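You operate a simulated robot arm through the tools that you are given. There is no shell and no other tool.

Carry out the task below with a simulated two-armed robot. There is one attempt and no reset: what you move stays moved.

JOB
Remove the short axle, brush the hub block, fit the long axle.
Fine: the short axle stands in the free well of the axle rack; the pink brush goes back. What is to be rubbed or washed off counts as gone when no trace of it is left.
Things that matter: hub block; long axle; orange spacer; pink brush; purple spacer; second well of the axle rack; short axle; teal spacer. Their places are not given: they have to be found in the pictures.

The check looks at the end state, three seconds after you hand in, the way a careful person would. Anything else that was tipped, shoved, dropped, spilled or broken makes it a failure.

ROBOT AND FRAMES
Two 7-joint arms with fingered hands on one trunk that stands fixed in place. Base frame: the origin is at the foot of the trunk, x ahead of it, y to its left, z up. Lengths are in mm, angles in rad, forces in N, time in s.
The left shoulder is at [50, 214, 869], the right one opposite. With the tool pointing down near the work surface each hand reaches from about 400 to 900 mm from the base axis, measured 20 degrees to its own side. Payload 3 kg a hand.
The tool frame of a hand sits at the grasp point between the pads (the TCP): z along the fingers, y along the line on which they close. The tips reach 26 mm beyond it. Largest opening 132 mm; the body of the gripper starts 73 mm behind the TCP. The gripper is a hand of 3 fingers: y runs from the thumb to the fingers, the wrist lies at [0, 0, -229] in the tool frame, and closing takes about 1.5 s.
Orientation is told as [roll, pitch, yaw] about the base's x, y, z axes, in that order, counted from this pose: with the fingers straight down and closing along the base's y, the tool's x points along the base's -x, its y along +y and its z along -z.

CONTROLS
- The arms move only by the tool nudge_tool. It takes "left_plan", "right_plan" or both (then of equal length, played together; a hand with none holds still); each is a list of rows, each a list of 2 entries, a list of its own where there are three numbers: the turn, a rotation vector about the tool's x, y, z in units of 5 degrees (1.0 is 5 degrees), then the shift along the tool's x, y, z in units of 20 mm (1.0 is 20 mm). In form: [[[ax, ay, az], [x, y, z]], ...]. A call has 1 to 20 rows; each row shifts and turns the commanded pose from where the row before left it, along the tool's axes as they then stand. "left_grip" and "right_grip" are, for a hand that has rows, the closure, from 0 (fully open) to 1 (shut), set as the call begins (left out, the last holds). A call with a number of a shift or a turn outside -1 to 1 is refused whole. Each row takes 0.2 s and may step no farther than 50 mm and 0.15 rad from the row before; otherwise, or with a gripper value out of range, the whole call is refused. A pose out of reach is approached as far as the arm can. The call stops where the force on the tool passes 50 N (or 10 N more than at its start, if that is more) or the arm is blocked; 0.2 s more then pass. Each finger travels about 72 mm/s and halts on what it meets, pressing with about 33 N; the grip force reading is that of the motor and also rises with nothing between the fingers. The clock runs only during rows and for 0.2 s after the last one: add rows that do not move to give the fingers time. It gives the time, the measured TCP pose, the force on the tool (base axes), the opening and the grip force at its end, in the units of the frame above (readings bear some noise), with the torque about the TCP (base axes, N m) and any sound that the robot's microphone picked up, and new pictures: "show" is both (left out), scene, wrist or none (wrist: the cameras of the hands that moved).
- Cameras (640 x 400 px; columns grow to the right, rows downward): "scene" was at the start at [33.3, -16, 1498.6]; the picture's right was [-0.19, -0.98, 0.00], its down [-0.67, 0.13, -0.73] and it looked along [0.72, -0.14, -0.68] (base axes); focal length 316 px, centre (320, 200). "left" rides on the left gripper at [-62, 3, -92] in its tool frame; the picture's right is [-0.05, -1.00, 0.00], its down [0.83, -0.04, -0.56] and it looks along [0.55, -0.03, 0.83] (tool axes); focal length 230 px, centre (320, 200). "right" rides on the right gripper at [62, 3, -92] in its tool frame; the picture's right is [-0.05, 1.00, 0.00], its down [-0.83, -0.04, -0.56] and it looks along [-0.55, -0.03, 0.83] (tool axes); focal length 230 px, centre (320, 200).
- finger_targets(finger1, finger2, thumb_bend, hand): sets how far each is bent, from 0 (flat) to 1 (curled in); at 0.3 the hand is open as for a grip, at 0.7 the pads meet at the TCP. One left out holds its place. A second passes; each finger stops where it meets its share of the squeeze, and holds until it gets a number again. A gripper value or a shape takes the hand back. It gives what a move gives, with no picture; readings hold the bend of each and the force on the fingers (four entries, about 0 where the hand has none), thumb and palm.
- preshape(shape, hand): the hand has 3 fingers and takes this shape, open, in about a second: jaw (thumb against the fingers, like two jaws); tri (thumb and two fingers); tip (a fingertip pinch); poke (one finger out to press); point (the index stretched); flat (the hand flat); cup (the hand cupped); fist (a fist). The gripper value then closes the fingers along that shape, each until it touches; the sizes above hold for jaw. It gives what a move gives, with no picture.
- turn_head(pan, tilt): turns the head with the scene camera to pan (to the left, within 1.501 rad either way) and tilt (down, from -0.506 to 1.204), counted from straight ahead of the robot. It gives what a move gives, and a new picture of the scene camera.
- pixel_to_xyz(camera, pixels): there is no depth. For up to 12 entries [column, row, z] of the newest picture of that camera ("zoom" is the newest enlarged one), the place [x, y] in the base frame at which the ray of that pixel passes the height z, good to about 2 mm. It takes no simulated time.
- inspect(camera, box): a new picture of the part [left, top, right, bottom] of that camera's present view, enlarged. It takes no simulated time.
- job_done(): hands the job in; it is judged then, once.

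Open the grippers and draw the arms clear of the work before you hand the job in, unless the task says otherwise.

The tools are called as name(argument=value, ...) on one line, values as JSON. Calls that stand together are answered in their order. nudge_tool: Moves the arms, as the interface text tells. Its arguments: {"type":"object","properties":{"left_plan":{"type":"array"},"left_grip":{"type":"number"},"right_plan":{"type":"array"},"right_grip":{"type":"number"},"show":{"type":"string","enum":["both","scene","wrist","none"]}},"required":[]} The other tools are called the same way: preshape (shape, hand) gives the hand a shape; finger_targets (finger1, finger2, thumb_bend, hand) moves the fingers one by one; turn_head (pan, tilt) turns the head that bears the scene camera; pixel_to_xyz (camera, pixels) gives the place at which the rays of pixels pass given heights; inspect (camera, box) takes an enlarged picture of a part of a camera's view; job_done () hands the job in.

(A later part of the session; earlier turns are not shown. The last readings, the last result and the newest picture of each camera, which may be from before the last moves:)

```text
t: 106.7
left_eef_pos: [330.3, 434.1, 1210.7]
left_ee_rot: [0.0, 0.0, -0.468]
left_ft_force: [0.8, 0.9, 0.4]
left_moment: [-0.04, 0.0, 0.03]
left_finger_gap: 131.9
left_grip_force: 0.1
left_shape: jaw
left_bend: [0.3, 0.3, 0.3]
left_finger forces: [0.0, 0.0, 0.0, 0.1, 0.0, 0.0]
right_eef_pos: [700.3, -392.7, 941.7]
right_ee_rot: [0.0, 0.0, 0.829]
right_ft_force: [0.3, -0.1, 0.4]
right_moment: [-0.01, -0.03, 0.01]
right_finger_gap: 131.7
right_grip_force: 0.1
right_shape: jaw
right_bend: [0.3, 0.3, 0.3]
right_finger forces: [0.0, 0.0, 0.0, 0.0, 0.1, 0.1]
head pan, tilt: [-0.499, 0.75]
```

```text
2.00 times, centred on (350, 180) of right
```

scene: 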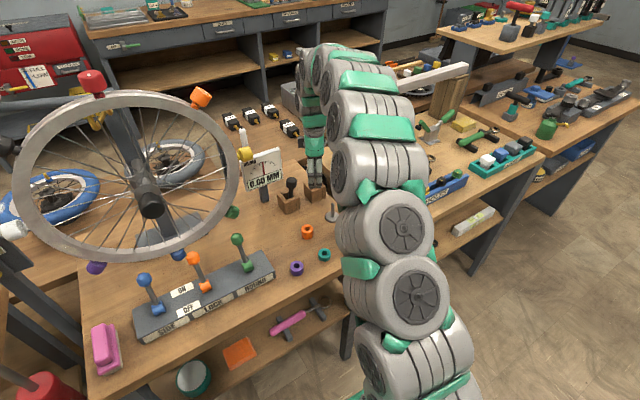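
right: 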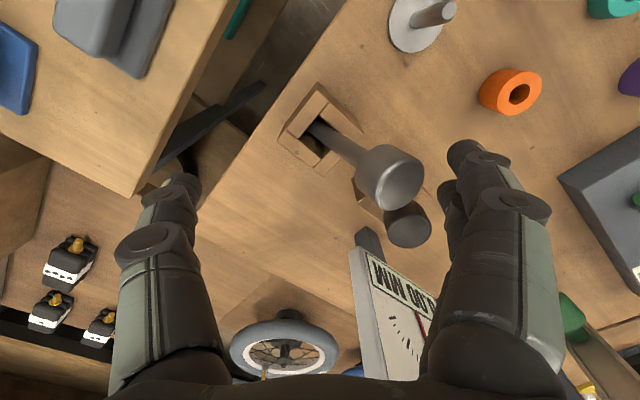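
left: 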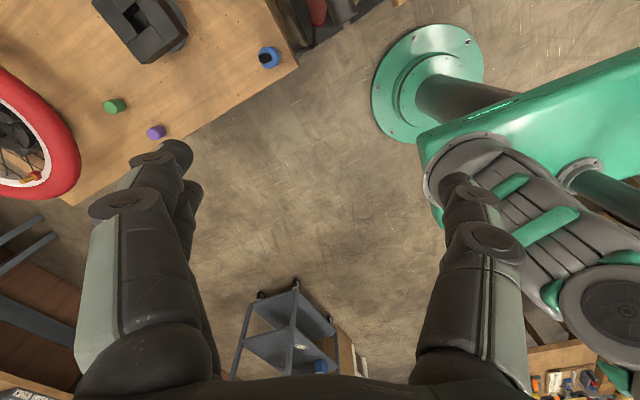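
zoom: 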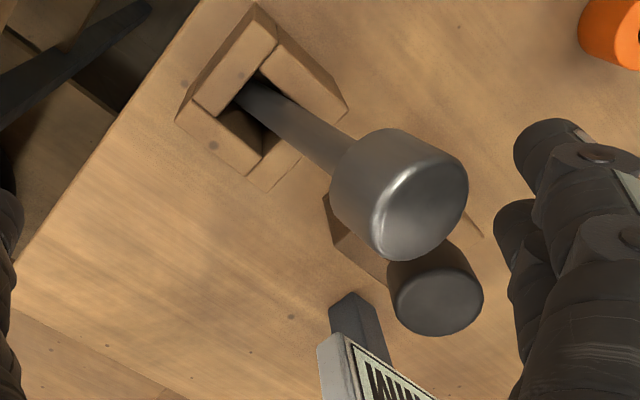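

The knob is now exactly on the closing line (tool x≈0.6, y≈43). I close in stages, first to about 75 mm, to push it upright gently.

nudge_tool(right_plan=[[[0, 0, 0], [0.1, 0, 0]], [[0, 0, 0], [0, 0, 0]], [[0, 0, 0], [0, 0, 0]], [[0, 0, 0], [0, 0, 0]]], right_grip=0.43, show="wrist")

inspect(camera="scene", box=[270, 140, 350, 210])

```text
t: 107.7
left_eef_pos: [330.4, 434.3, 1211.8]
left_ee_rot: [0.001, 0.001, -0.47]
left_ft_force: [-0.2, 0.1, -0.5]
left_moment: [0.02, 0.0, 0.03]
left_finger_gap: 132.0
left_grip_force: 0.1
left_shape: jaw
left_bend: [0.3, 0.3, 0.3]
left_finger forces: [0.0, 0.0, 0.1, 0.0, 0.0, 0.0]
right_eef_pos: [700.1, -393.2, 941.4]
right_ee_rot: [-0.001, -0.001, 0.831]
right_ft_force: [0.2, -0.1, -0.4]
right_moment: [0.03, 0.03, -0.01]
right_finger_gap: 76.0
right_grip_force: 0.1
right_shape: jaw
right_bend: [0.72, 0.72, 0.7]
right_finger forces: [0.1, 0.2, 0.0, 0.0, 0.0, 0.0]
head pan, tilt: [-0.499, 0.75]
```

right: 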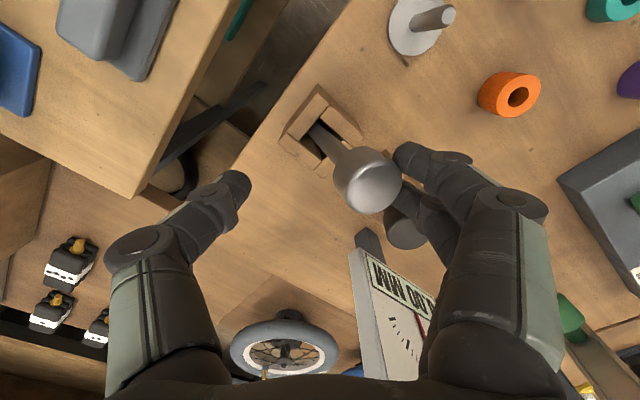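

```text
5.71 times, centred on (310, 175) of scene
```

zoom: 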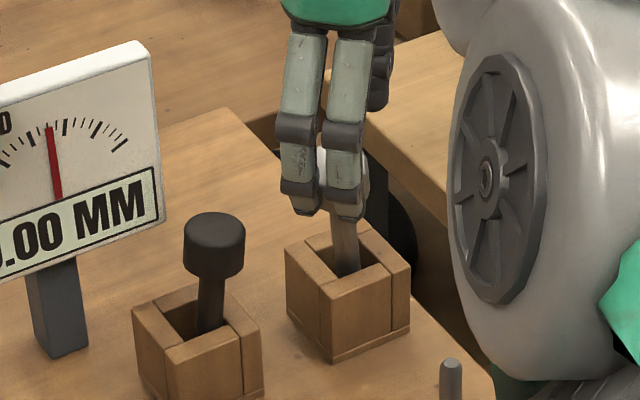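

The fingers are pushing the knob back toward upright and the short axle is untouched. I continue closing to about 42 mm.

nudge_tool(right_plan=[[[0, 0, 0], [0, 0, 0]], [[0, 0, 0], [0, 0, 0]], [[0, 0, 0], [0, 0, 0]]], right_grip=0.68, show="wrist")

inspect(camera="right", box=[220, 80, 480, 280])

inspect(camera="scene", box=[270, 140, 350, 210])

```text
t: 108.5
left_eef_pos: [329.3, 433.8, 1211.8]
left_ee_rot: [-0.001, 0.0, -0.469]
left_ft_force: [-0.2, -1.2, 0.4]
left_moment: [0.01, -0.02, -0.01]
left_finger_gap: 131.8
left_grip_force: 0.1
left_shape: jaw
left_bend: [0.3, 0.3, 0.3]
left_finger forces: [0.0, 0.1, 0.1, 0.0, 0.0, 0.0]
right_eef_pos: [700.8, -394.0, 941.7]
right_ee_rot: [0.0, -0.001, 0.831]
right_ft_force: [0.0, 1.1, 0.6]
right_moment: [0.01, 0.01, -0.01]
right_finger_gap: 42.7
right_grip_force: 0.1
right_shape: jaw
right_bend: [0.73, 0.73, 0.7]
right_finger forces: [0.1, 0.2, 0.1, 0.1, 0.1, 0.1]
head pan, tilt: [-0.499, 0.75]
```

right: 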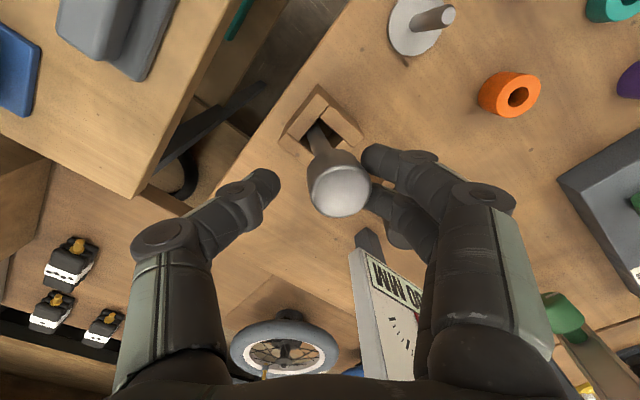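

```text
2.00 times, centred on (350, 180) of right
```

zoom: 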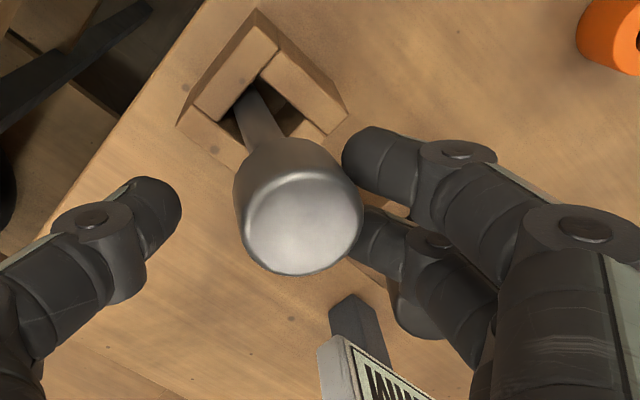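

```text
5.71 times, centred on (310, 175) of scene
```

zoom: 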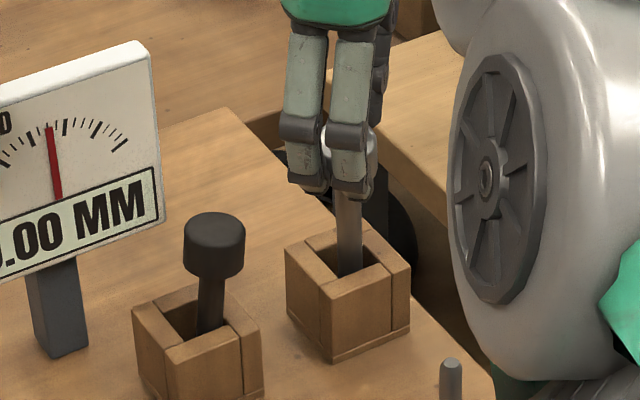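

The long axle is almost upright again. I close fully on the knob.

nudge_tool(right_plan=[[[0, 0, 0], [0, 0, 0]], [[0, 0, 0], [0, 0, 0]], [[0, 0, 0], [0, 0, 0]], [[0, 0, 0], [0, 0, 0]], [[0, 0, 0], [0, 0, 0]]], right_grip=1.0, show="wrist")

inspect(camera="right", box=[220, 80, 480, 280])

inspect(camera="scene", box=[270, 140, 350, 210])

```text
t: 109.7
left_eef_pos: [329.2, 434.0, 1212.4]
left_ee_rot: [-0.001, 0.0, -0.469]
left_ft_force: [0.2, 0.3, 0.8]
left_moment: [0.03, 0.0, 0.05]
left_finger_gap: 131.9
left_grip_force: 0.1
left_shape: jaw
left_bend: [0.3, 0.3, 0.3]
left_finger forces: [0.0, 0.0, 0.0, 0.0, 0.0, 0.0]
right_eef_pos: [699.4, -393.2, 942.8]
right_ee_rot: [-0.002, 0.0, 0.831]
right_ft_force: [0.0, -0.5, -0.9]
right_moment: [-0.01, -0.02, 0.01]
right_finger_gap: 22.0
right_grip_force: 32.3
right_shape: jaw
right_bend: [0.73, 0.73, 0.7]
right_finger forces: [14.9, 15.7, 0.1, 0.0, 29.4, 0.1]
head pan, tilt: [-0.499, 0.75]
```

right: 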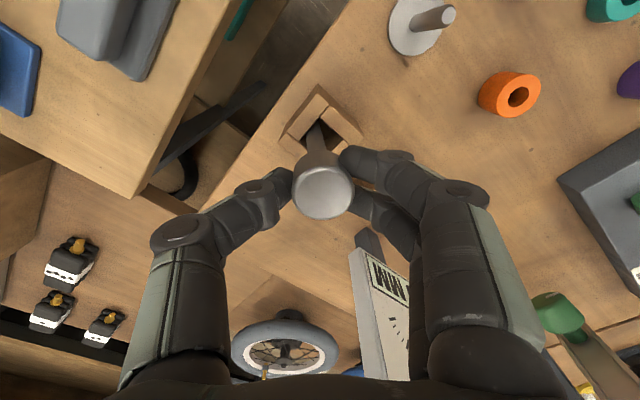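

```text
2.00 times, centred on (350, 180) of right
```

zoom: 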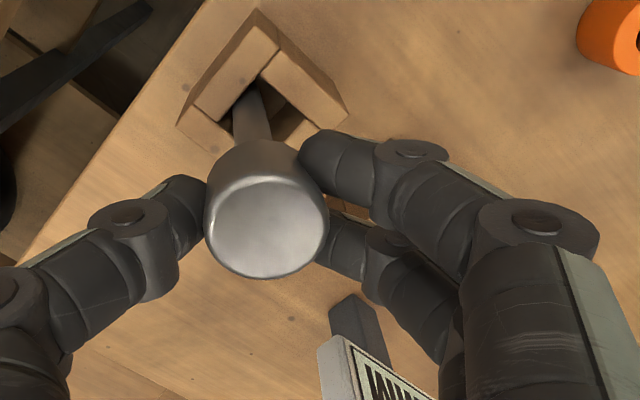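

```text
5.71 times, centred on (310, 175) of scene
```

zoom: 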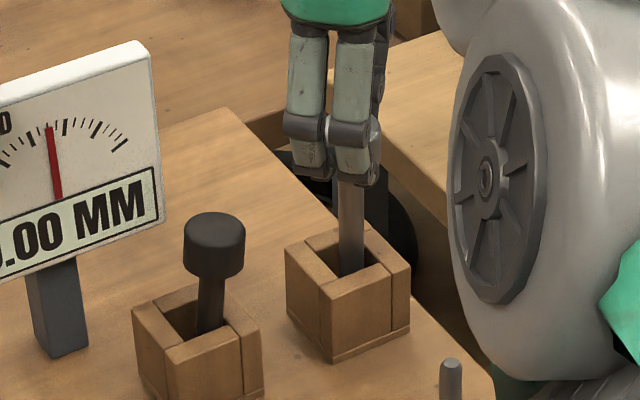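

A balanced grip on the knob (15+16 N against 29 N) with the axle nearly vertical. I lift slowly, 90 mm.

nudge_tool(right_plan=[[[0, 0, 0], [0, 0, -0.3]], [[0, 0, 0], [0, 0, -0.5]], [[0, 0, 0], [0, 0, -0.6]], [[0, 0, 0], [0, 0, -0.8]], [[0, 0, 0], [0, 0, -0.8]], [[0, 0, 0], [0, 0, -0.8]], [[0, 0, 0], [0, 0, -0.7]], [[0, 0, 0], [0, 0, 0]]], show="wrist")

inspect(camera="scene", box=[270, 120, 360, 200])

inspect(camera="right", box=[220, 60, 480, 260])

```text
t: 111.5
left_eef_pos: [330.3, 433.8, 1211.8]
left_ee_rot: [0.001, 0.001, -0.469]
left_ft_force: [0.2, 0.4, -0.3]
left_moment: [0.03, 0.0, -0.01]
left_finger_gap: 131.8
left_grip_force: 0.2
left_shape: jaw
left_bend: [0.3, 0.3, 0.3]
left_finger forces: [0.0, 0.0, 0.0, 0.0, 0.0, 0.1]
right_eef_pos: [699.6, -393.0, 1032.8]
right_ee_rot: [0.001, -0.001, 0.832]
right_ft_force: [-0.4, 0.1, -1.2]
right_moment: [0.01, 0.02, -0.01]
right_finger_gap: 22.2
right_grip_force: 33.0
right_shape: jaw
right_bend: [0.73, 0.73, 0.7]
right_finger forces: [15.3, 16.2, 0.1, 0.0, 29.4, 0.0]
head pan, tilt: [-0.499, 0.75]
```

right: 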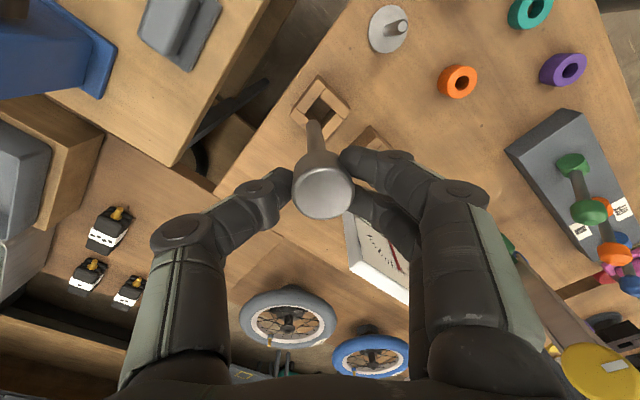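

```text
5.00 times, centred on (315, 160) of scene
```

zoom: 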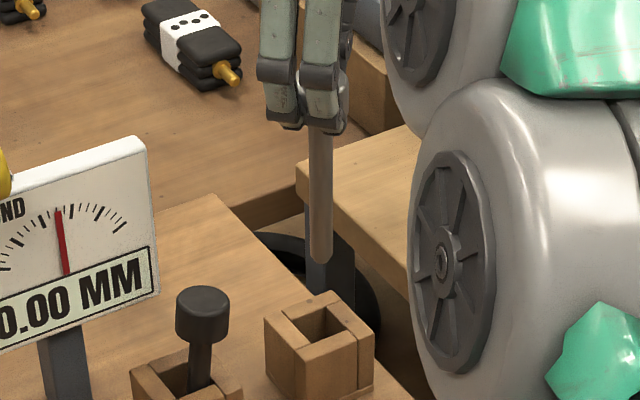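

```text
2.00 times, centred on (350, 160) of right
```

zoom: 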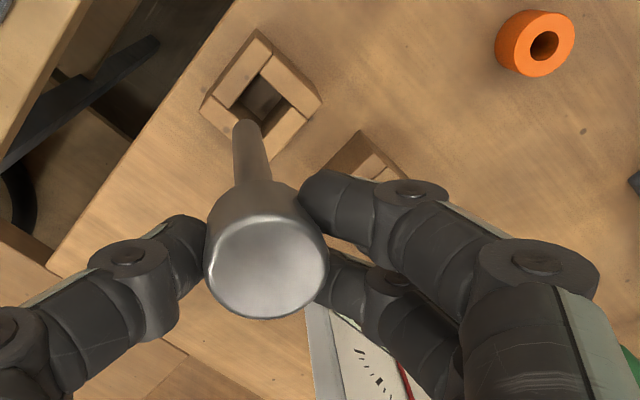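

The long axle is out and nearly vertical (residual tilt ≈0.05 rad). I correct that tilt and carry it over to the hub hole at about (488,−397), passing above the post.

nudge_tool(right_plan=[[[-0.62, 0.34, 0], [0, 0, 0]], [[0, 0, 0], [0.815, 0.852, 0]], [[0, 0, 0], [0.815, 0.852, 0]], [[0, 0, 0], [0.815, 0.852, 0]], [[0, 0, 0], [0.815, 0.852, 0]], [[0, 0, 0], [0.815, 0.852, 0]], [[0, 0, 0], [0.815, 0.852, 0]], [[0, 0, 0], [0.815, 0.852, 0]], [[0, 0, 0], [0.815, 0.852, 0]], [[0, 0, 0], [0.75, 0.8, 0]], [[0, 0, 0], [0, 0, 0]]], show="both")

inspect(camera="scene", box=[290, 120, 390, 230])

inspect(camera="right", box=[240, 60, 420, 220])

```text
t: 113.9
left_eef_pos: [329.0, 433.5, 1211.5]
left_ee_rot: [0.0, 0.0, -0.469]
left_ft_force: [0.1, -0.1, -0.3]
left_moment: [0.01, 0.0, 0.03]
left_finger_gap: 131.7
left_grip_force: 0.0
left_shape: jaw
left_bend: [0.3, 0.3, 0.3]
left_finger forces: [0.0, 0.0, 0.0, 0.0, 0.1, 0.0]
right_eef_pos: [489.1, -398.0, 1046.4]
right_ee_rot: [0.054, 0.03, 0.832]
right_ft_force: [0.2, 0.2, -0.8]
right_moment: [0.0, 0.01, 0.01]
right_finger_gap: 21.9
right_grip_force: 33.4
right_shape: jaw
right_bend: [0.73, 0.73, 0.7]
right_finger forces: [16.6, 17.0, 0.1, 0.0, 29.5, 0.0]
head pan, tilt: [-0.499, 0.75]
```

scene: 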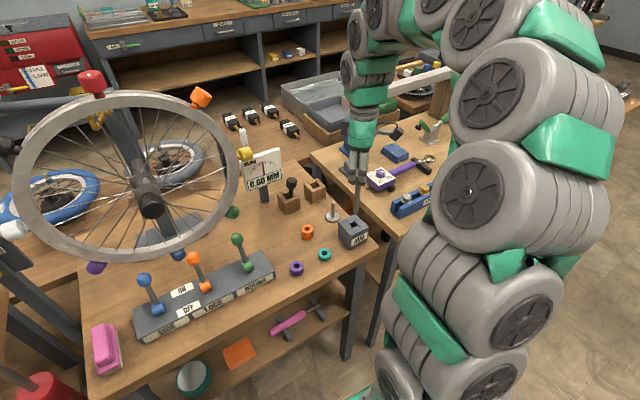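
right: 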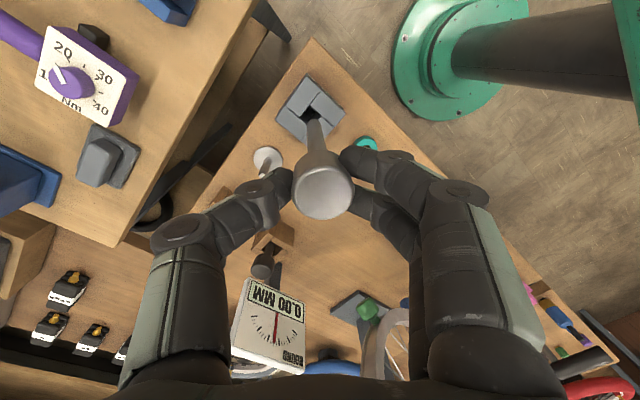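

```text
3.64 times, centred on (340, 175) of scene
```

zoom: 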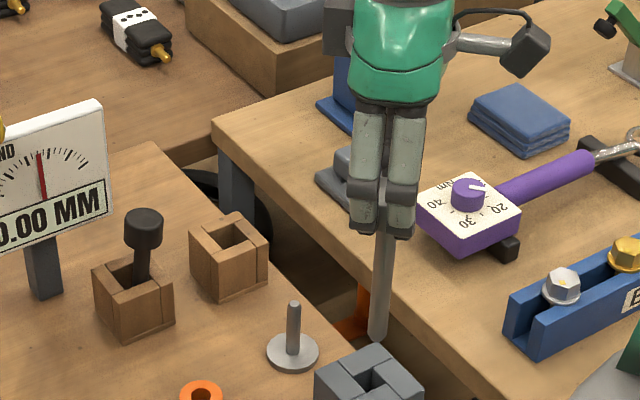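

```text
2.50 times, centred on (330, 140) of right
```

zoom: 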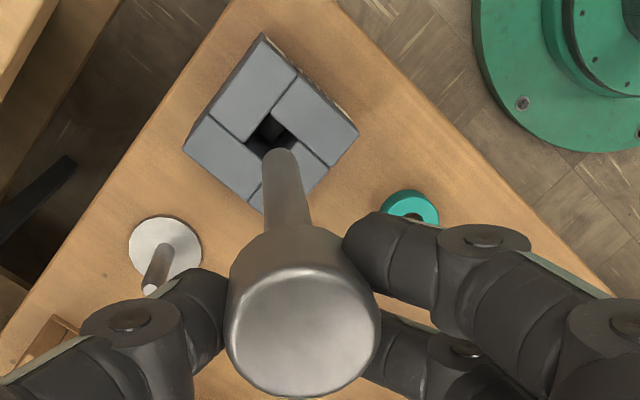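

The axle hangs vertically above the hub. I lower about 36 mm so that the tip is close above the hub top, and re-aim the head for a better view.

nudge_tool(right_plan=[[[0, 0, 0], [-0.03, -0.05, 0.9]], [[0, 0, 0], [-0.03, -0.05, 0.9]], [[0, 0, 0], [0, 0, 0]]], show="wrist")

turn_head(pan=-0.6, tilt=0.85)

inspect(camera="scene", box=[300, 110, 370, 180])

inspect(camera="right", box=[260, 60, 380, 180])

```text
t: 114.7
left_eef_pos: [330.3, 432.8, 1211.5]
left_ee_rot: [-0.001, 0.001, -0.471]
left_ft_force: [-0.9, 0.3, 0.4]
left_moment: [0.0, 0.06, -0.02]
left_finger_gap: 131.9
left_grip_force: 0.2
left_shape: jaw
left_bend: [0.3, 0.3, 0.3]
left_finger forces: [0.0, 0.0, 0.0, 0.0, 0.0, 0.0]
right_eef_pos: [489.1, -399.0, 1009.6]
right_ee_rot: [0.053, 0.03, 0.831]
right_ft_force: [0.4, 0.9, -1.2]
right_moment: [0.0, -0.01, 0.02]
right_finger_gap: 22.0
right_grip_force: 33.1
right_shape: jaw
right_bend: [0.73, 0.73, 0.7]
right_finger forces: [16.7, 17.0, 0.0, 0.1, 29.4, 0.1]
head pan, tilt: [-0.499, 0.75]
```

right: 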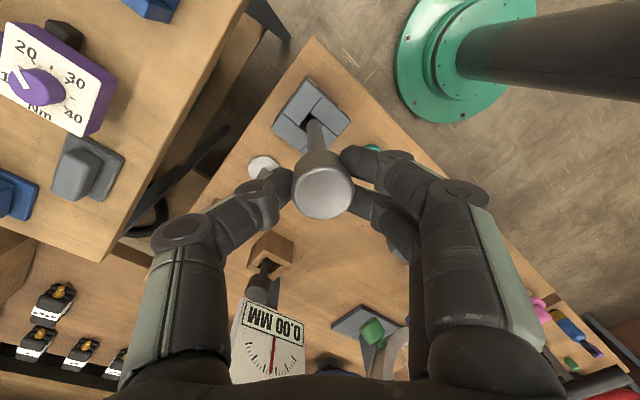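

```text
t: 115.4
left_eef_pos: [328.9, 433.3, 1211.6]
left_ee_rot: [-0.001, 0.001, -0.47]
left_ft_force: [0.0, -0.3, 0.7]
left_moment: [0.01, 0.0, -0.01]
left_finger_gap: 131.9
left_grip_force: 0.2
left_shape: jaw
left_bend: [0.3, 0.3, 0.3]
left_finger forces: [0.0, 0.0, 0.0, 0.0, 0.0, 0.2]
right_eef_pos: [488.4, -399.2, 1008.8]
right_ee_rot: [0.056, 0.031, 0.833]
right_ft_force: [0.2, -0.5, -1.1]
right_moment: [0.02, -0.02, 0.01]
right_finger_gap: 21.8
right_grip_force: 33.0
right_shape: jaw
right_bend: [0.73, 0.73, 0.7]
right_finger forces: [16.6, 17.1, 0.0, 0.0, 29.5, 0.0]
head pan, tilt: [-0.6, 0.85]
```

scene: 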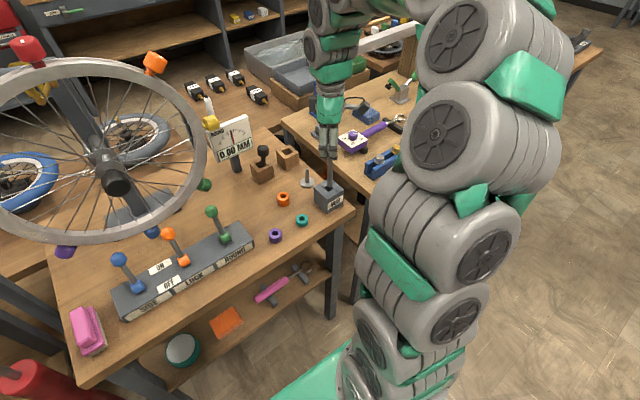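

```text
5.71 times, centred on (335, 145) of scene
```

zoom: 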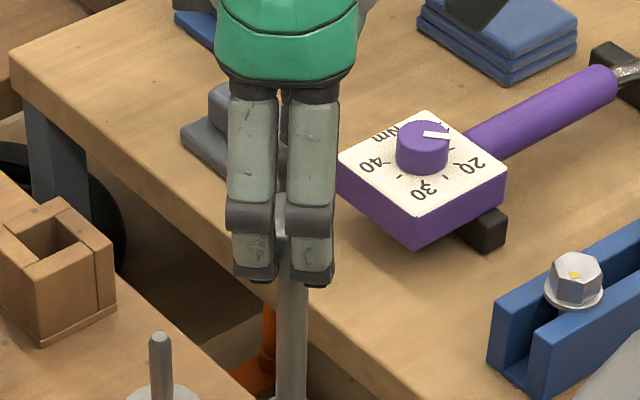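

```text
3.33 times, centred on (320, 120) of right
```

zoom: 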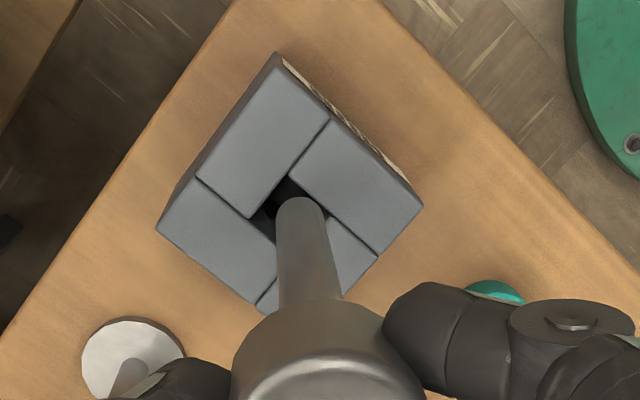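

The right zoom shows the tip at (300,221) and the hole centred near (289,216) on the hub top. I also look at the hub in the scene camera.

inspect(camera="scene", box=[300, 155, 360, 215])

pixel_to_xyz(camera="zoom", pixels=[[320, 200, 870]])

```text
6.67 times, centred on (330, 185) of scene
```

zoom: 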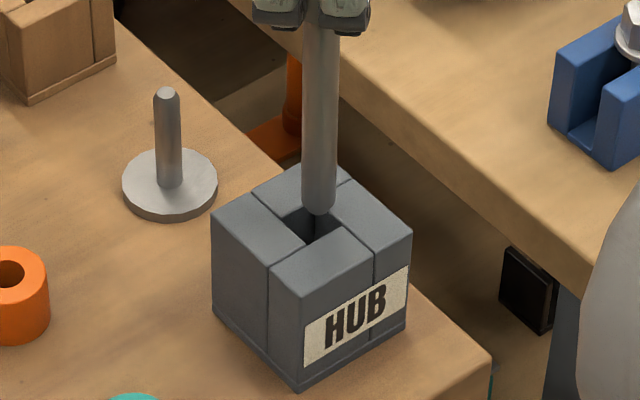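

```text
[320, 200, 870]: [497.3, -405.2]
```

I query the tip and the hole corners in this scene zoom at candidate heights.

pixel_to_xyz(camera="zoom", pixels=[[318, 204, 870], [318, 204, 876], [318, 204, 882], [318, 204, 888], [285, 212, 870], [306, 245, 870], [340, 230, 870], [313, 222, 870], [211, 213, 870], [305, 300, 870], [411, 230, 870]])

inspect(camera="right", box=[260, 60, 380, 180])

pixel_to_xyz(camera="zoom", pixels=[[300, 221, 870], [300, 221, 876], [300, 221, 882], [300, 221, 888], [288, 172, 870], [248, 217, 870], [330, 215, 870], [289, 216, 870], [275, 65, 870], [423, 205, 870], [157, 230, 870]])

```text
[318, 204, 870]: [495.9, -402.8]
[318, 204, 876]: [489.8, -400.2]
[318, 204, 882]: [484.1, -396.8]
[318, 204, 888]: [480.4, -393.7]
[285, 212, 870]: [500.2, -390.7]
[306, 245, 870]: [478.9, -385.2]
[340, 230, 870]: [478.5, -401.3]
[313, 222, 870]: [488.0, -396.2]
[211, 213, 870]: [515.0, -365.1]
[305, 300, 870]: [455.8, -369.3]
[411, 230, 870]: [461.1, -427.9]
```

```text
3.33 times, centred on (320, 120) of right
```

zoom: 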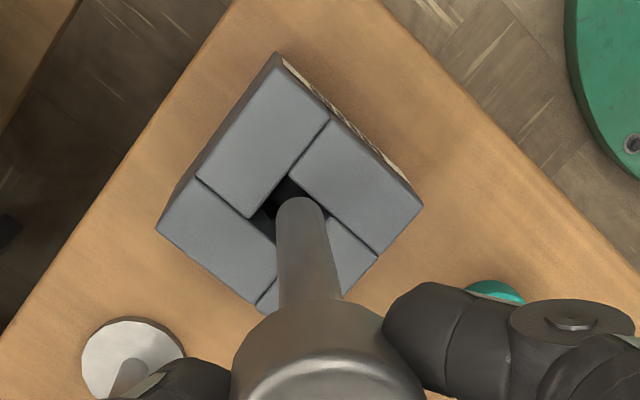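

```text
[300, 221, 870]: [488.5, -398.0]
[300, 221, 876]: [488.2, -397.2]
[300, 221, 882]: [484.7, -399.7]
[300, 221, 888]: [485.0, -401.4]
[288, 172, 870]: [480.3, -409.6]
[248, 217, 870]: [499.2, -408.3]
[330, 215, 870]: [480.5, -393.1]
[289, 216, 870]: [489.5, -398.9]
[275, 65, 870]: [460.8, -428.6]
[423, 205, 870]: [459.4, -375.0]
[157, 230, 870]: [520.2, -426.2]
```

The hub hole is only ~18 mm wide (shaft 14 mm). Tip is about 3.5 mm short in x relative to the hole centre; I shift (+3.5, 0) mm, lower 7 mm and look closely.

nudge_tool(right_plan=[[[0, 0, 0], [-0.118, -0.13, 0]], [[0, 0, 0], [-0.005, -0.01, 0.175]], [[0, 0, 0], [-0.005, -0.01, 0.175]], [[0, 0, 0], [0, 0, 0]]], show="none")

inspect(camera="scene", box=[310, 165, 350, 205])

inspect(camera="right", box=[270, 80, 360, 160])

```text
t: 116.4
left_eef_pos: [328.8, 434.2, 1210.7]
left_ee_rot: [0.0, 0.0, -0.471]
left_ft_force: [-0.2, 0.6, 0.0]
left_moment: [0.01, 0.03, -0.01]
left_finger_gap: 131.7
left_grip_force: 0.2
left_shape: jaw
left_bend: [0.3, 0.3, 0.3]
left_finger forces: [0.0, 0.1, 0.0, 0.1, 0.0, 0.0]
right_eef_pos: [494.8, -398.6, 1001.7]
right_ee_rot: [0.054, 0.03, 0.834]
right_ft_force: [0.9, 0.2, -1.0]
right_moment: [0.02, 0.0, 0.02]
right_finger_gap: 22.2
right_grip_force: 32.7
right_shape: jaw
right_bend: [0.73, 0.73, 0.7]
right_finger forces: [16.7, 17.1, 0.0, 0.0, 29.4, 0.1]
head pan, tilt: [-0.6, 0.85]
```

```text
10.00 times, centred on (330, 185) of scene
```

zoom: 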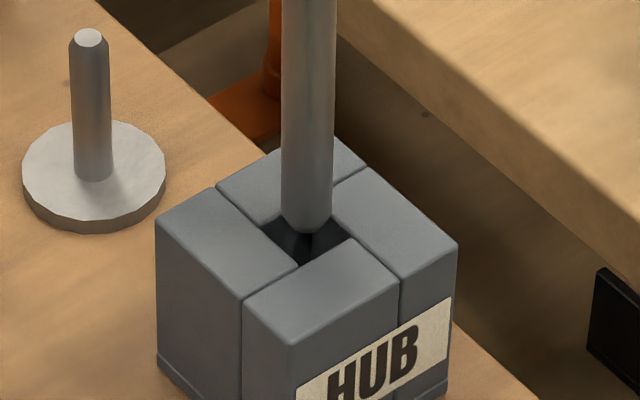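

```text
5.00 times, centred on (315, 120) of right
```

zoom: 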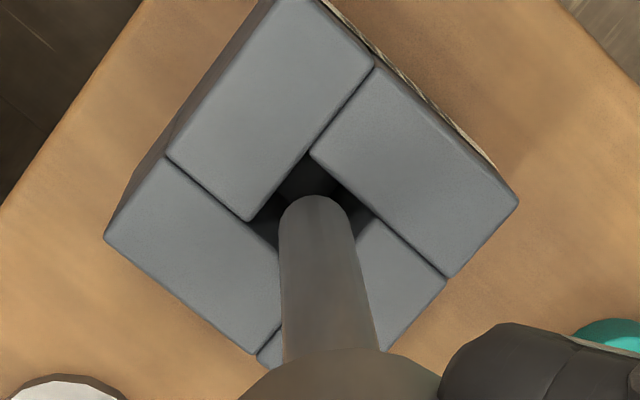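

Both views put the tip within about 2 mm of the hole's centre. I shift 1.5 mm back in x and lower 6 mm, watching the force.

nudge_tool(right_plan=[[[0, 0, 0], [0.05, 0.055, 0]], [[0, 0, 0], [-0.005, -0.008, 0.15]], [[0, 0, 0], [-0.005, -0.008, 0.15]], [[0, 0, 0], [0, 0, 0]]], show="none")

inspect(camera="scene", box=[310, 165, 350, 205])

inspect(camera="right", box=[270, 80, 360, 160])

```text
t: 117.4
left_eef_pos: [330.4, 433.9, 1212.0]
left_ee_rot: [-0.001, 0.001, -0.469]
left_ft_force: [-0.8, -0.5, -0.1]
left_moment: [-0.01, 0.0, 0.01]
left_finger_gap: 131.9
left_grip_force: 0.1
left_shape: jaw
left_bend: [0.3, 0.3, 0.3]
left_finger forces: [0.0, 0.0, 0.1, 0.0, 0.0, 0.0]
right_eef_pos: [492.3, -398.0, 995.8]
right_ee_rot: [0.053, 0.03, 0.833]
right_ft_force: [0.7, -0.9, -0.9]
right_moment: [0.0, 0.01, -0.01]
right_finger_gap: 22.0
right_grip_force: 33.1
right_shape: jaw
right_bend: [0.73, 0.73, 0.7]
right_finger forces: [16.6, 17.1, 0.0, 0.0, 29.4, 0.0]
head pan, tilt: [-0.6, 0.85]
```

```text
10.00 times, centred on (330, 185) of scene
```

zoom: 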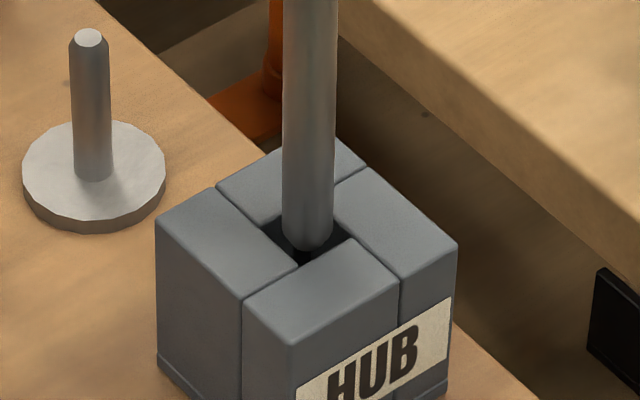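

```text
5.00 times, centred on (315, 120) of right
```

zoom: 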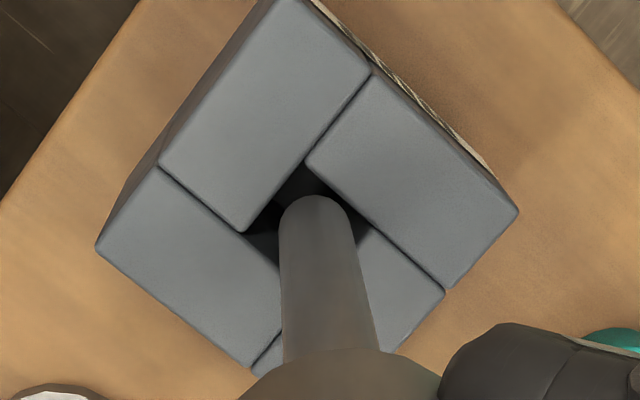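

No contact force, the tip seems to be at or just inside the rim. I lower another 6 mm in small steps.

nudge_tool(right_plan=[[[0, 0, 0], [-0.003, -0.005, 0.1]], [[0, 0, 0], [-0.003, -0.005, 0.1]], [[0, 0, 0], [-0.003, -0.005, 0.1]], [[0, 0, 0], [0, 0, 0]]], show="none")

inspect(camera="scene", box=[310, 165, 350, 205])

inspect(camera="right", box=[270, 80, 360, 160])

```text
t: 118.4
left_eef_pos: [329.4, 434.3, 1212.3]
left_ee_rot: [0.001, 0.0, -0.468]
left_ft_force: [-0.3, -0.3, -0.7]
left_moment: [0.03, 0.01, 0.0]
left_finger_gap: 131.8
left_grip_force: 0.1
left_shape: jaw
left_bend: [0.3, 0.3, 0.3]
left_finger forces: [0.0, 0.1, 0.0, 0.0, 0.0, 0.0]
right_eef_pos: [491.6, -398.0, 989.8]
right_ee_rot: [0.053, 0.03, 0.834]
right_ft_force: [0.8, -0.1, -0.4]
right_moment: [0.01, 0.02, 0.04]
right_finger_gap: 22.0
right_grip_force: 32.8
right_shape: jaw
right_bend: [0.73, 0.73, 0.7]
right_finger forces: [16.7, 17.1, 0.0, 0.0, 29.4, 0.0]
head pan, tilt: [-0.6, 0.85]
```

```text
10.00 times, centred on (330, 185) of scene
```

zoom: 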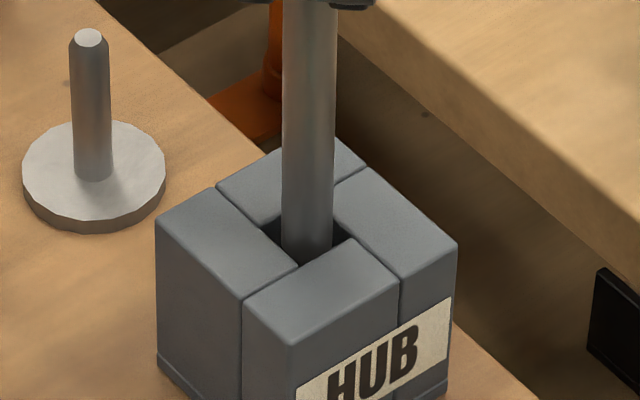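

```text
5.00 times, centred on (315, 120) of right
```

zoom: 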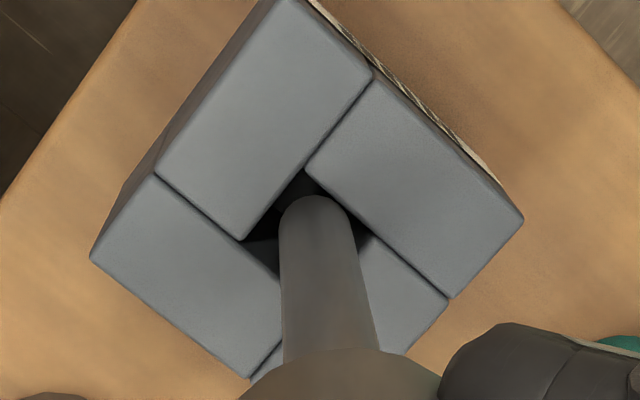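

The shaft has entered the hub hole (its end is hidden behind the front block's edge) with no force. I lower 15 mm more.

nudge_tool(right_plan=[[[0, 0, 0], [-0.004, -0.007, 0.125]], [[0, 0, 0], [-0.004, -0.007, 0.125]], [[0, 0, 0], [-0.004, -0.007, 0.125]], [[0, 0, 0], [-0.004, -0.007, 0.125]], [[0, 0, 0], [-0.004, -0.007, 0.125]], [[0, 0, 0], [-0.004, -0.007, 0.125]], [[0, 0, 0], [0, 0, 0]]], show="none")

inspect(camera="scene", box=[310, 165, 350, 205])

inspect(camera="right", box=[270, 80, 360, 160])

```text
t: 120.0
left_eef_pos: [329.7, 433.3, 1211.2]
left_ee_rot: [0.001, 0.0, -0.471]
left_ft_force: [0.1, -0.6, -0.2]
left_moment: [-0.01, 0.02, 0.02]
left_finger_gap: 132.2
left_grip_force: 0.0
left_shape: jaw
left_bend: [0.3, 0.3, 0.3]
left_finger forces: [0.1, 0.1, 0.1, 0.1, 0.0, 0.0]
right_eef_pos: [491.4, -399.1, 973.8]
right_ee_rot: [0.053, 0.029, 0.832]
right_ft_force: [-0.8, 0.3, -1.0]
right_moment: [0.05, -0.03, 0.03]
right_finger_gap: 21.9
right_grip_force: 33.5
right_shape: jaw
right_bend: [0.73, 0.73, 0.7]
right_finger forces: [16.8, 17.3, 0.0, 0.0, 29.3, 0.1]
head pan, tilt: [-0.6, 0.85]
```

```text
10.00 times, centred on (330, 185) of scene
```

zoom: 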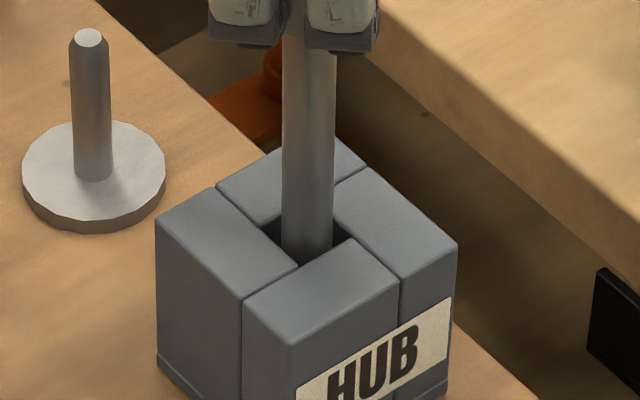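

```text
5.00 times, centred on (315, 120) of right
```

zoom: 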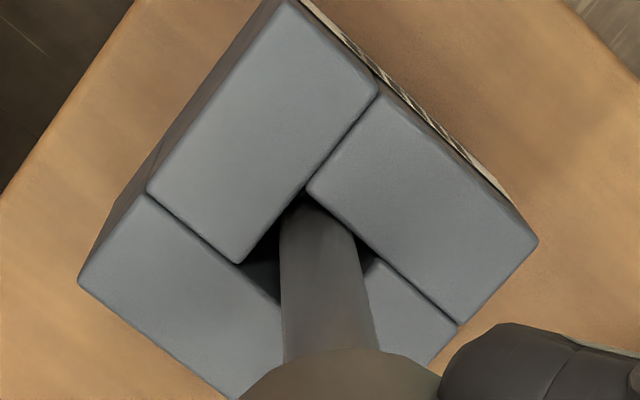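

Still free of force. I lower 14 mm more.

nudge_tool(right_plan=[[[0, 0, 0], [-0.004, -0.007, 0.117]], [[0, 0, 0], [-0.004, -0.007, 0.117]], [[0, 0, 0], [-0.004, -0.007, 0.117]], [[0, 0, 0], [-0.004, -0.007, 0.117]], [[0, 0, 0], [-0.004, -0.007, 0.117]], [[0, 0, 0], [-0.004, -0.007, 0.117]], [[0, 0, 0], [0, 0, 0]]], show="none")

inspect(camera="scene", box=[305, 150, 355, 205])

inspect(camera="right", box=[270, 80, 360, 160])

```text
t: 121.6
left_eef_pos: [329.6, 433.8, 1211.4]
left_ee_rot: [-0.001, 0.0, -0.469]
left_ft_force: [-0.6, 0.1, -0.3]
left_moment: [-0.03, -0.01, 0.0]
left_finger_gap: 131.9
left_grip_force: 0.0
left_shape: jaw
left_bend: [0.3, 0.3, 0.3]
left_finger forces: [0.0, 0.0, 0.0, 0.0, 0.0, 0.0]
right_eef_pos: [492.4, -397.6, 960.6]
right_ee_rot: [0.053, 0.028, 0.833]
right_ft_force: [0.0, 1.6, -1.3]
right_moment: [-0.01, -0.02, 0.0]
right_finger_gap: 21.7
right_grip_force: 32.7
right_shape: jaw
right_bend: [0.73, 0.73, 0.7]
right_finger forces: [16.8, 17.1, 0.1, 0.0, 29.4, 0.1]
head pan, tilt: [-0.6, 0.85]
```

```text
7.27 times, centred on (330, 178) of scene
```

zoom: 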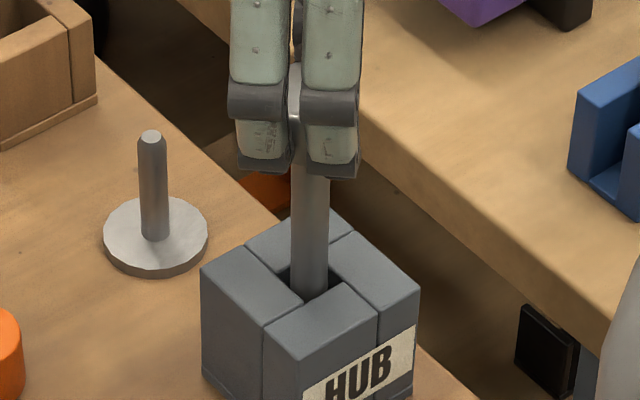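

```text
5.00 times, centred on (315, 120) of right
```

zoom: 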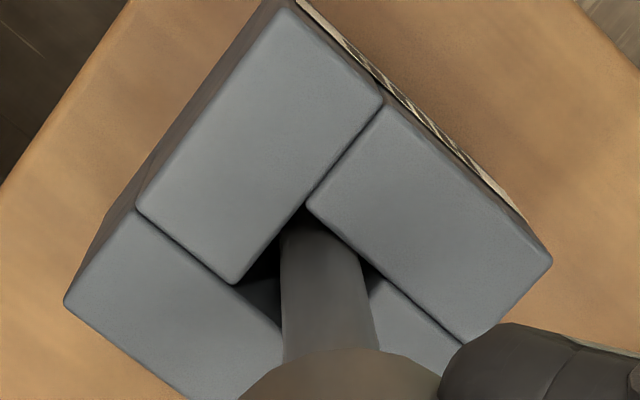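

Going in straight. I lower 12 mm more, then in fine steps to the bottom.

nudge_tool(right_plan=[[[0, 0, 0], [-0.003, -0.006, 0.1]], [[0, 0, 0], [-0.003, -0.006, 0.1]], [[0, 0, 0], [-0.003, -0.006, 0.1]], [[0, 0, 0], [-0.003, -0.006, 0.1]], [[0, 0, 0], [-0.003, -0.006, 0.1]], [[0, 0, 0], [-0.003, -0.006, 0.1]], [[0, 0, 0], [0, 0, 0]]], show="none")

inspect(camera="scene", box=[305, 150, 355, 205])

```text
t: 123.2
left_eef_pos: [329.5, 433.1, 1211.6]
left_ee_rot: [0.0, 0.0, -0.469]
left_ft_force: [0.2, 0.1, 0.4]
left_moment: [0.02, 0.01, 0.02]
left_finger_gap: 131.8
left_grip_force: 0.0
left_shape: jaw
left_bend: [0.3, 0.3, 0.3]
left_finger forces: [0.0, 0.1, 0.1, 0.0, 0.0, 0.0]
right_eef_pos: [492.2, -398.2, 948.0]
right_ee_rot: [0.054, 0.03, 0.832]
right_ft_force: [-0.4, 0.1, -1.3]
right_moment: [0.0, -0.02, -0.03]
right_finger_gap: 21.9
right_grip_force: 32.7
right_shape: jaw
right_bend: [0.73, 0.73, 0.7]
right_finger forces: [16.9, 17.3, 0.1, 0.0, 29.5, 0.0]
head pan, tilt: [-0.6, 0.85]
```

```text
7.27 times, centred on (330, 178) of scene
```

zoom: 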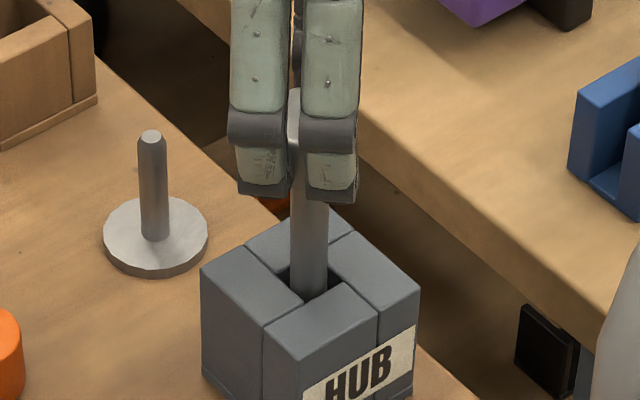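

TCP is at z 948, near the expected bottom. I now go down in 1.5 mm steps, 6 mm in all, watching the force.

nudge_tool(right_plan=[[[0, 0, 0], [-0.002, -0.004, 0.075]], [[0, 0, 0], [-0.002, -0.004, 0.075]], [[0, 0, 0], [-0.002, -0.004, 0.075]], [[0, 0, 0], [0, 0, 0]]], show="none")

```text
t: 124.2
left_eef_pos: [329.9, 434.4, 1211.5]
left_ee_rot: [-0.002, 0.0, -0.47]
left_ft_force: [-0.6, -0.4, 0.2]
left_moment: [-0.01, -0.04, 0.03]
left_finger_gap: 131.8
left_grip_force: 0.1
left_shape: jaw
left_bend: [0.3, 0.3, 0.3]
left_finger forces: [0.1, 0.0, 0.1, 0.1, 0.1, 0.1]
right_eef_pos: [492.8, -396.9, 944.7]
right_ee_rot: [0.053, 0.031, 0.832]
right_ft_force: [0.7, 0.2, -1.6]
right_moment: [0.01, 0.03, -0.01]
right_finger_gap: 22.1
right_grip_force: 33.1
right_shape: jaw
right_bend: [0.73, 0.73, 0.7]
right_finger forces: [16.8, 17.3, 0.0, 0.1, 29.4, 0.0]
head pan, tilt: [-0.6, 0.85]
```

No contact yet at z 944.7; I continue another 4 mm in 1 mm steps.

nudge_tool(right_plan=[[[0, 0, 0], [-0.0015, -0.003, 0.05]], [[0, 0, 0], [-0.0015, -0.003, 0.05]], [[0, 0, 0], [-0.0015, -0.003, 0.05]], [[0, 0, 0], [-0.0015, -0.003, 0.05]], [[0, 0, 0], [0, 0, 0]]], show="none")

inspect(camera="scene", box=[305, 150, 355, 205])

```text
t: 125.4
left_eef_pos: [330.0, 432.9, 1210.9]
left_ee_rot: [0.001, 0.0, -0.469]
left_ft_force: [0.6, -0.9, -0.6]
left_moment: [0.03, 0.01, 0.0]
left_finger_gap: 132.0
left_grip_force: 0.1
left_shape: jaw
left_bend: [0.3, 0.3, 0.3]
left_finger forces: [0.0, 0.0, 0.0, 0.0, 0.1, 0.0]
right_eef_pos: [491.8, -398.9, 941.2]
right_ee_rot: [0.052, 0.028, 0.833]
right_ft_force: [0.4, -0.2, 25.9]
right_moment: [-0.01, 0.02, -0.02]
right_finger_gap: 22.9
right_grip_force: 33.0
right_shape: jaw
right_bend: [0.73, 0.73, 0.71]
right_finger forces: [21.1, 21.3, 0.1, 0.0, 37.1, 0.0]
head pan, tilt: [-0.6, 0.85]
```

```text
7.27 times, centred on (330, 178) of scene
```

zoom: 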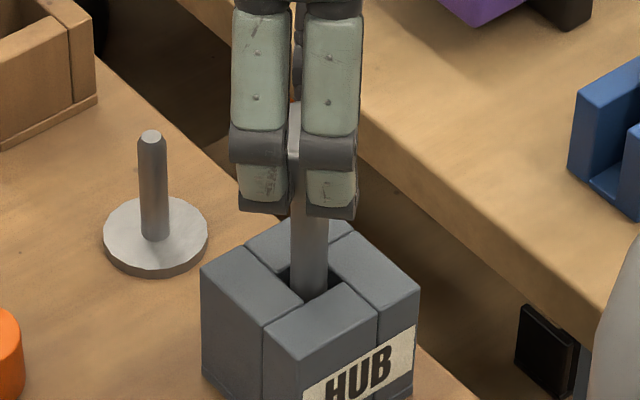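

The axle has bottomed (26 N axial, no side force). I ease up 1 mm and open the hand to about 80 mm.

nudge_tool(right_plan=[[[0, 0, 0], [0.0015, 0.003, -0.05]], [[0, 0, 0], [0, 0, 0]]], show="none")

nudge_tool(right_plan=[[[0, 0, 0], [0, 0, 0]], [[0, 0, 0], [0, 0, 0]], [[0, 0, 0], [0, 0, 0]], [[0, 0, 0], [0, 0, 0]], [[0, 0, 0], [0, 0, 0]]], right_grip=0.35, show="wrist")

inspect(camera="scene", box=[300, 135, 360, 205])

```text
t: 126.0
left_eef_pos: [328.9, 433.8, 1211.7]
left_ee_rot: [-0.001, 0.0, -0.47]
left_ft_force: [-0.3, -1.1, 0.1]
left_moment: [-0.03, 0.0, 0.03]
left_finger_gap: 131.7
left_grip_force: 0.1
left_shape: jaw
left_bend: [0.3, 0.3, 0.3]
left_finger forces: [0.1, 0.0, 0.0, 0.1, 0.1, 0.0]
right_eef_pos: [491.9, -399.5, 940.8]
right_ee_rot: [0.054, 0.029, 0.832]
right_ft_force: [-0.6, -1.0, 12.7]
right_moment: [-0.03, -0.01, 0.0]
right_finger_gap: 22.7
right_grip_force: 33.0
right_shape: jaw
right_bend: [0.73, 0.73, 0.71]
right_finger forces: [20.3, 20.5, 0.0, 0.0, 36.0, 0.1]
head pan, tilt: [-0.6, 0.85]
```

```text
t: 127.2
left_eef_pos: [329.8, 434.9, 1212.1]
left_ee_rot: [0.0, 0.001, -0.47]
left_ft_force: [-0.1, 0.7, -0.3]
left_moment: [-0.01, -0.01, -0.03]
left_finger_gap: 132.0
left_grip_force: 0.0
left_shape: jaw
left_bend: [0.3, 0.3, 0.3]
left_finger forces: [0.1, 0.0, 0.0, 0.0, 0.0, 0.1]
right_eef_pos: [492.9, -399.5, 941.9]
right_ee_rot: [0.054, 0.029, 0.833]
right_ft_force: [-0.8, 0.3, -0.1]
right_moment: [0.01, -0.01, 0.0]
right_finger_gap: 85.2
right_grip_force: 0.1
right_shape: jaw
right_bend: [0.7, 0.7, 0.68]
right_finger forces: [0.0, 0.0, 0.0, 0.0, 0.0, 0.0]
head pan, tilt: [-0.6, 0.85]
```

right: 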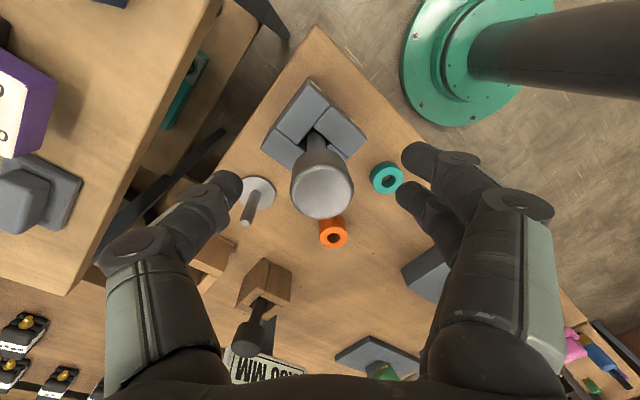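

```text
5.71 times, centred on (330, 170) of scene
```

zoom: 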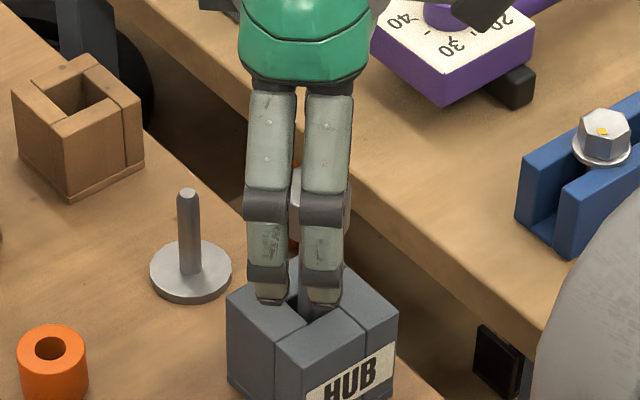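

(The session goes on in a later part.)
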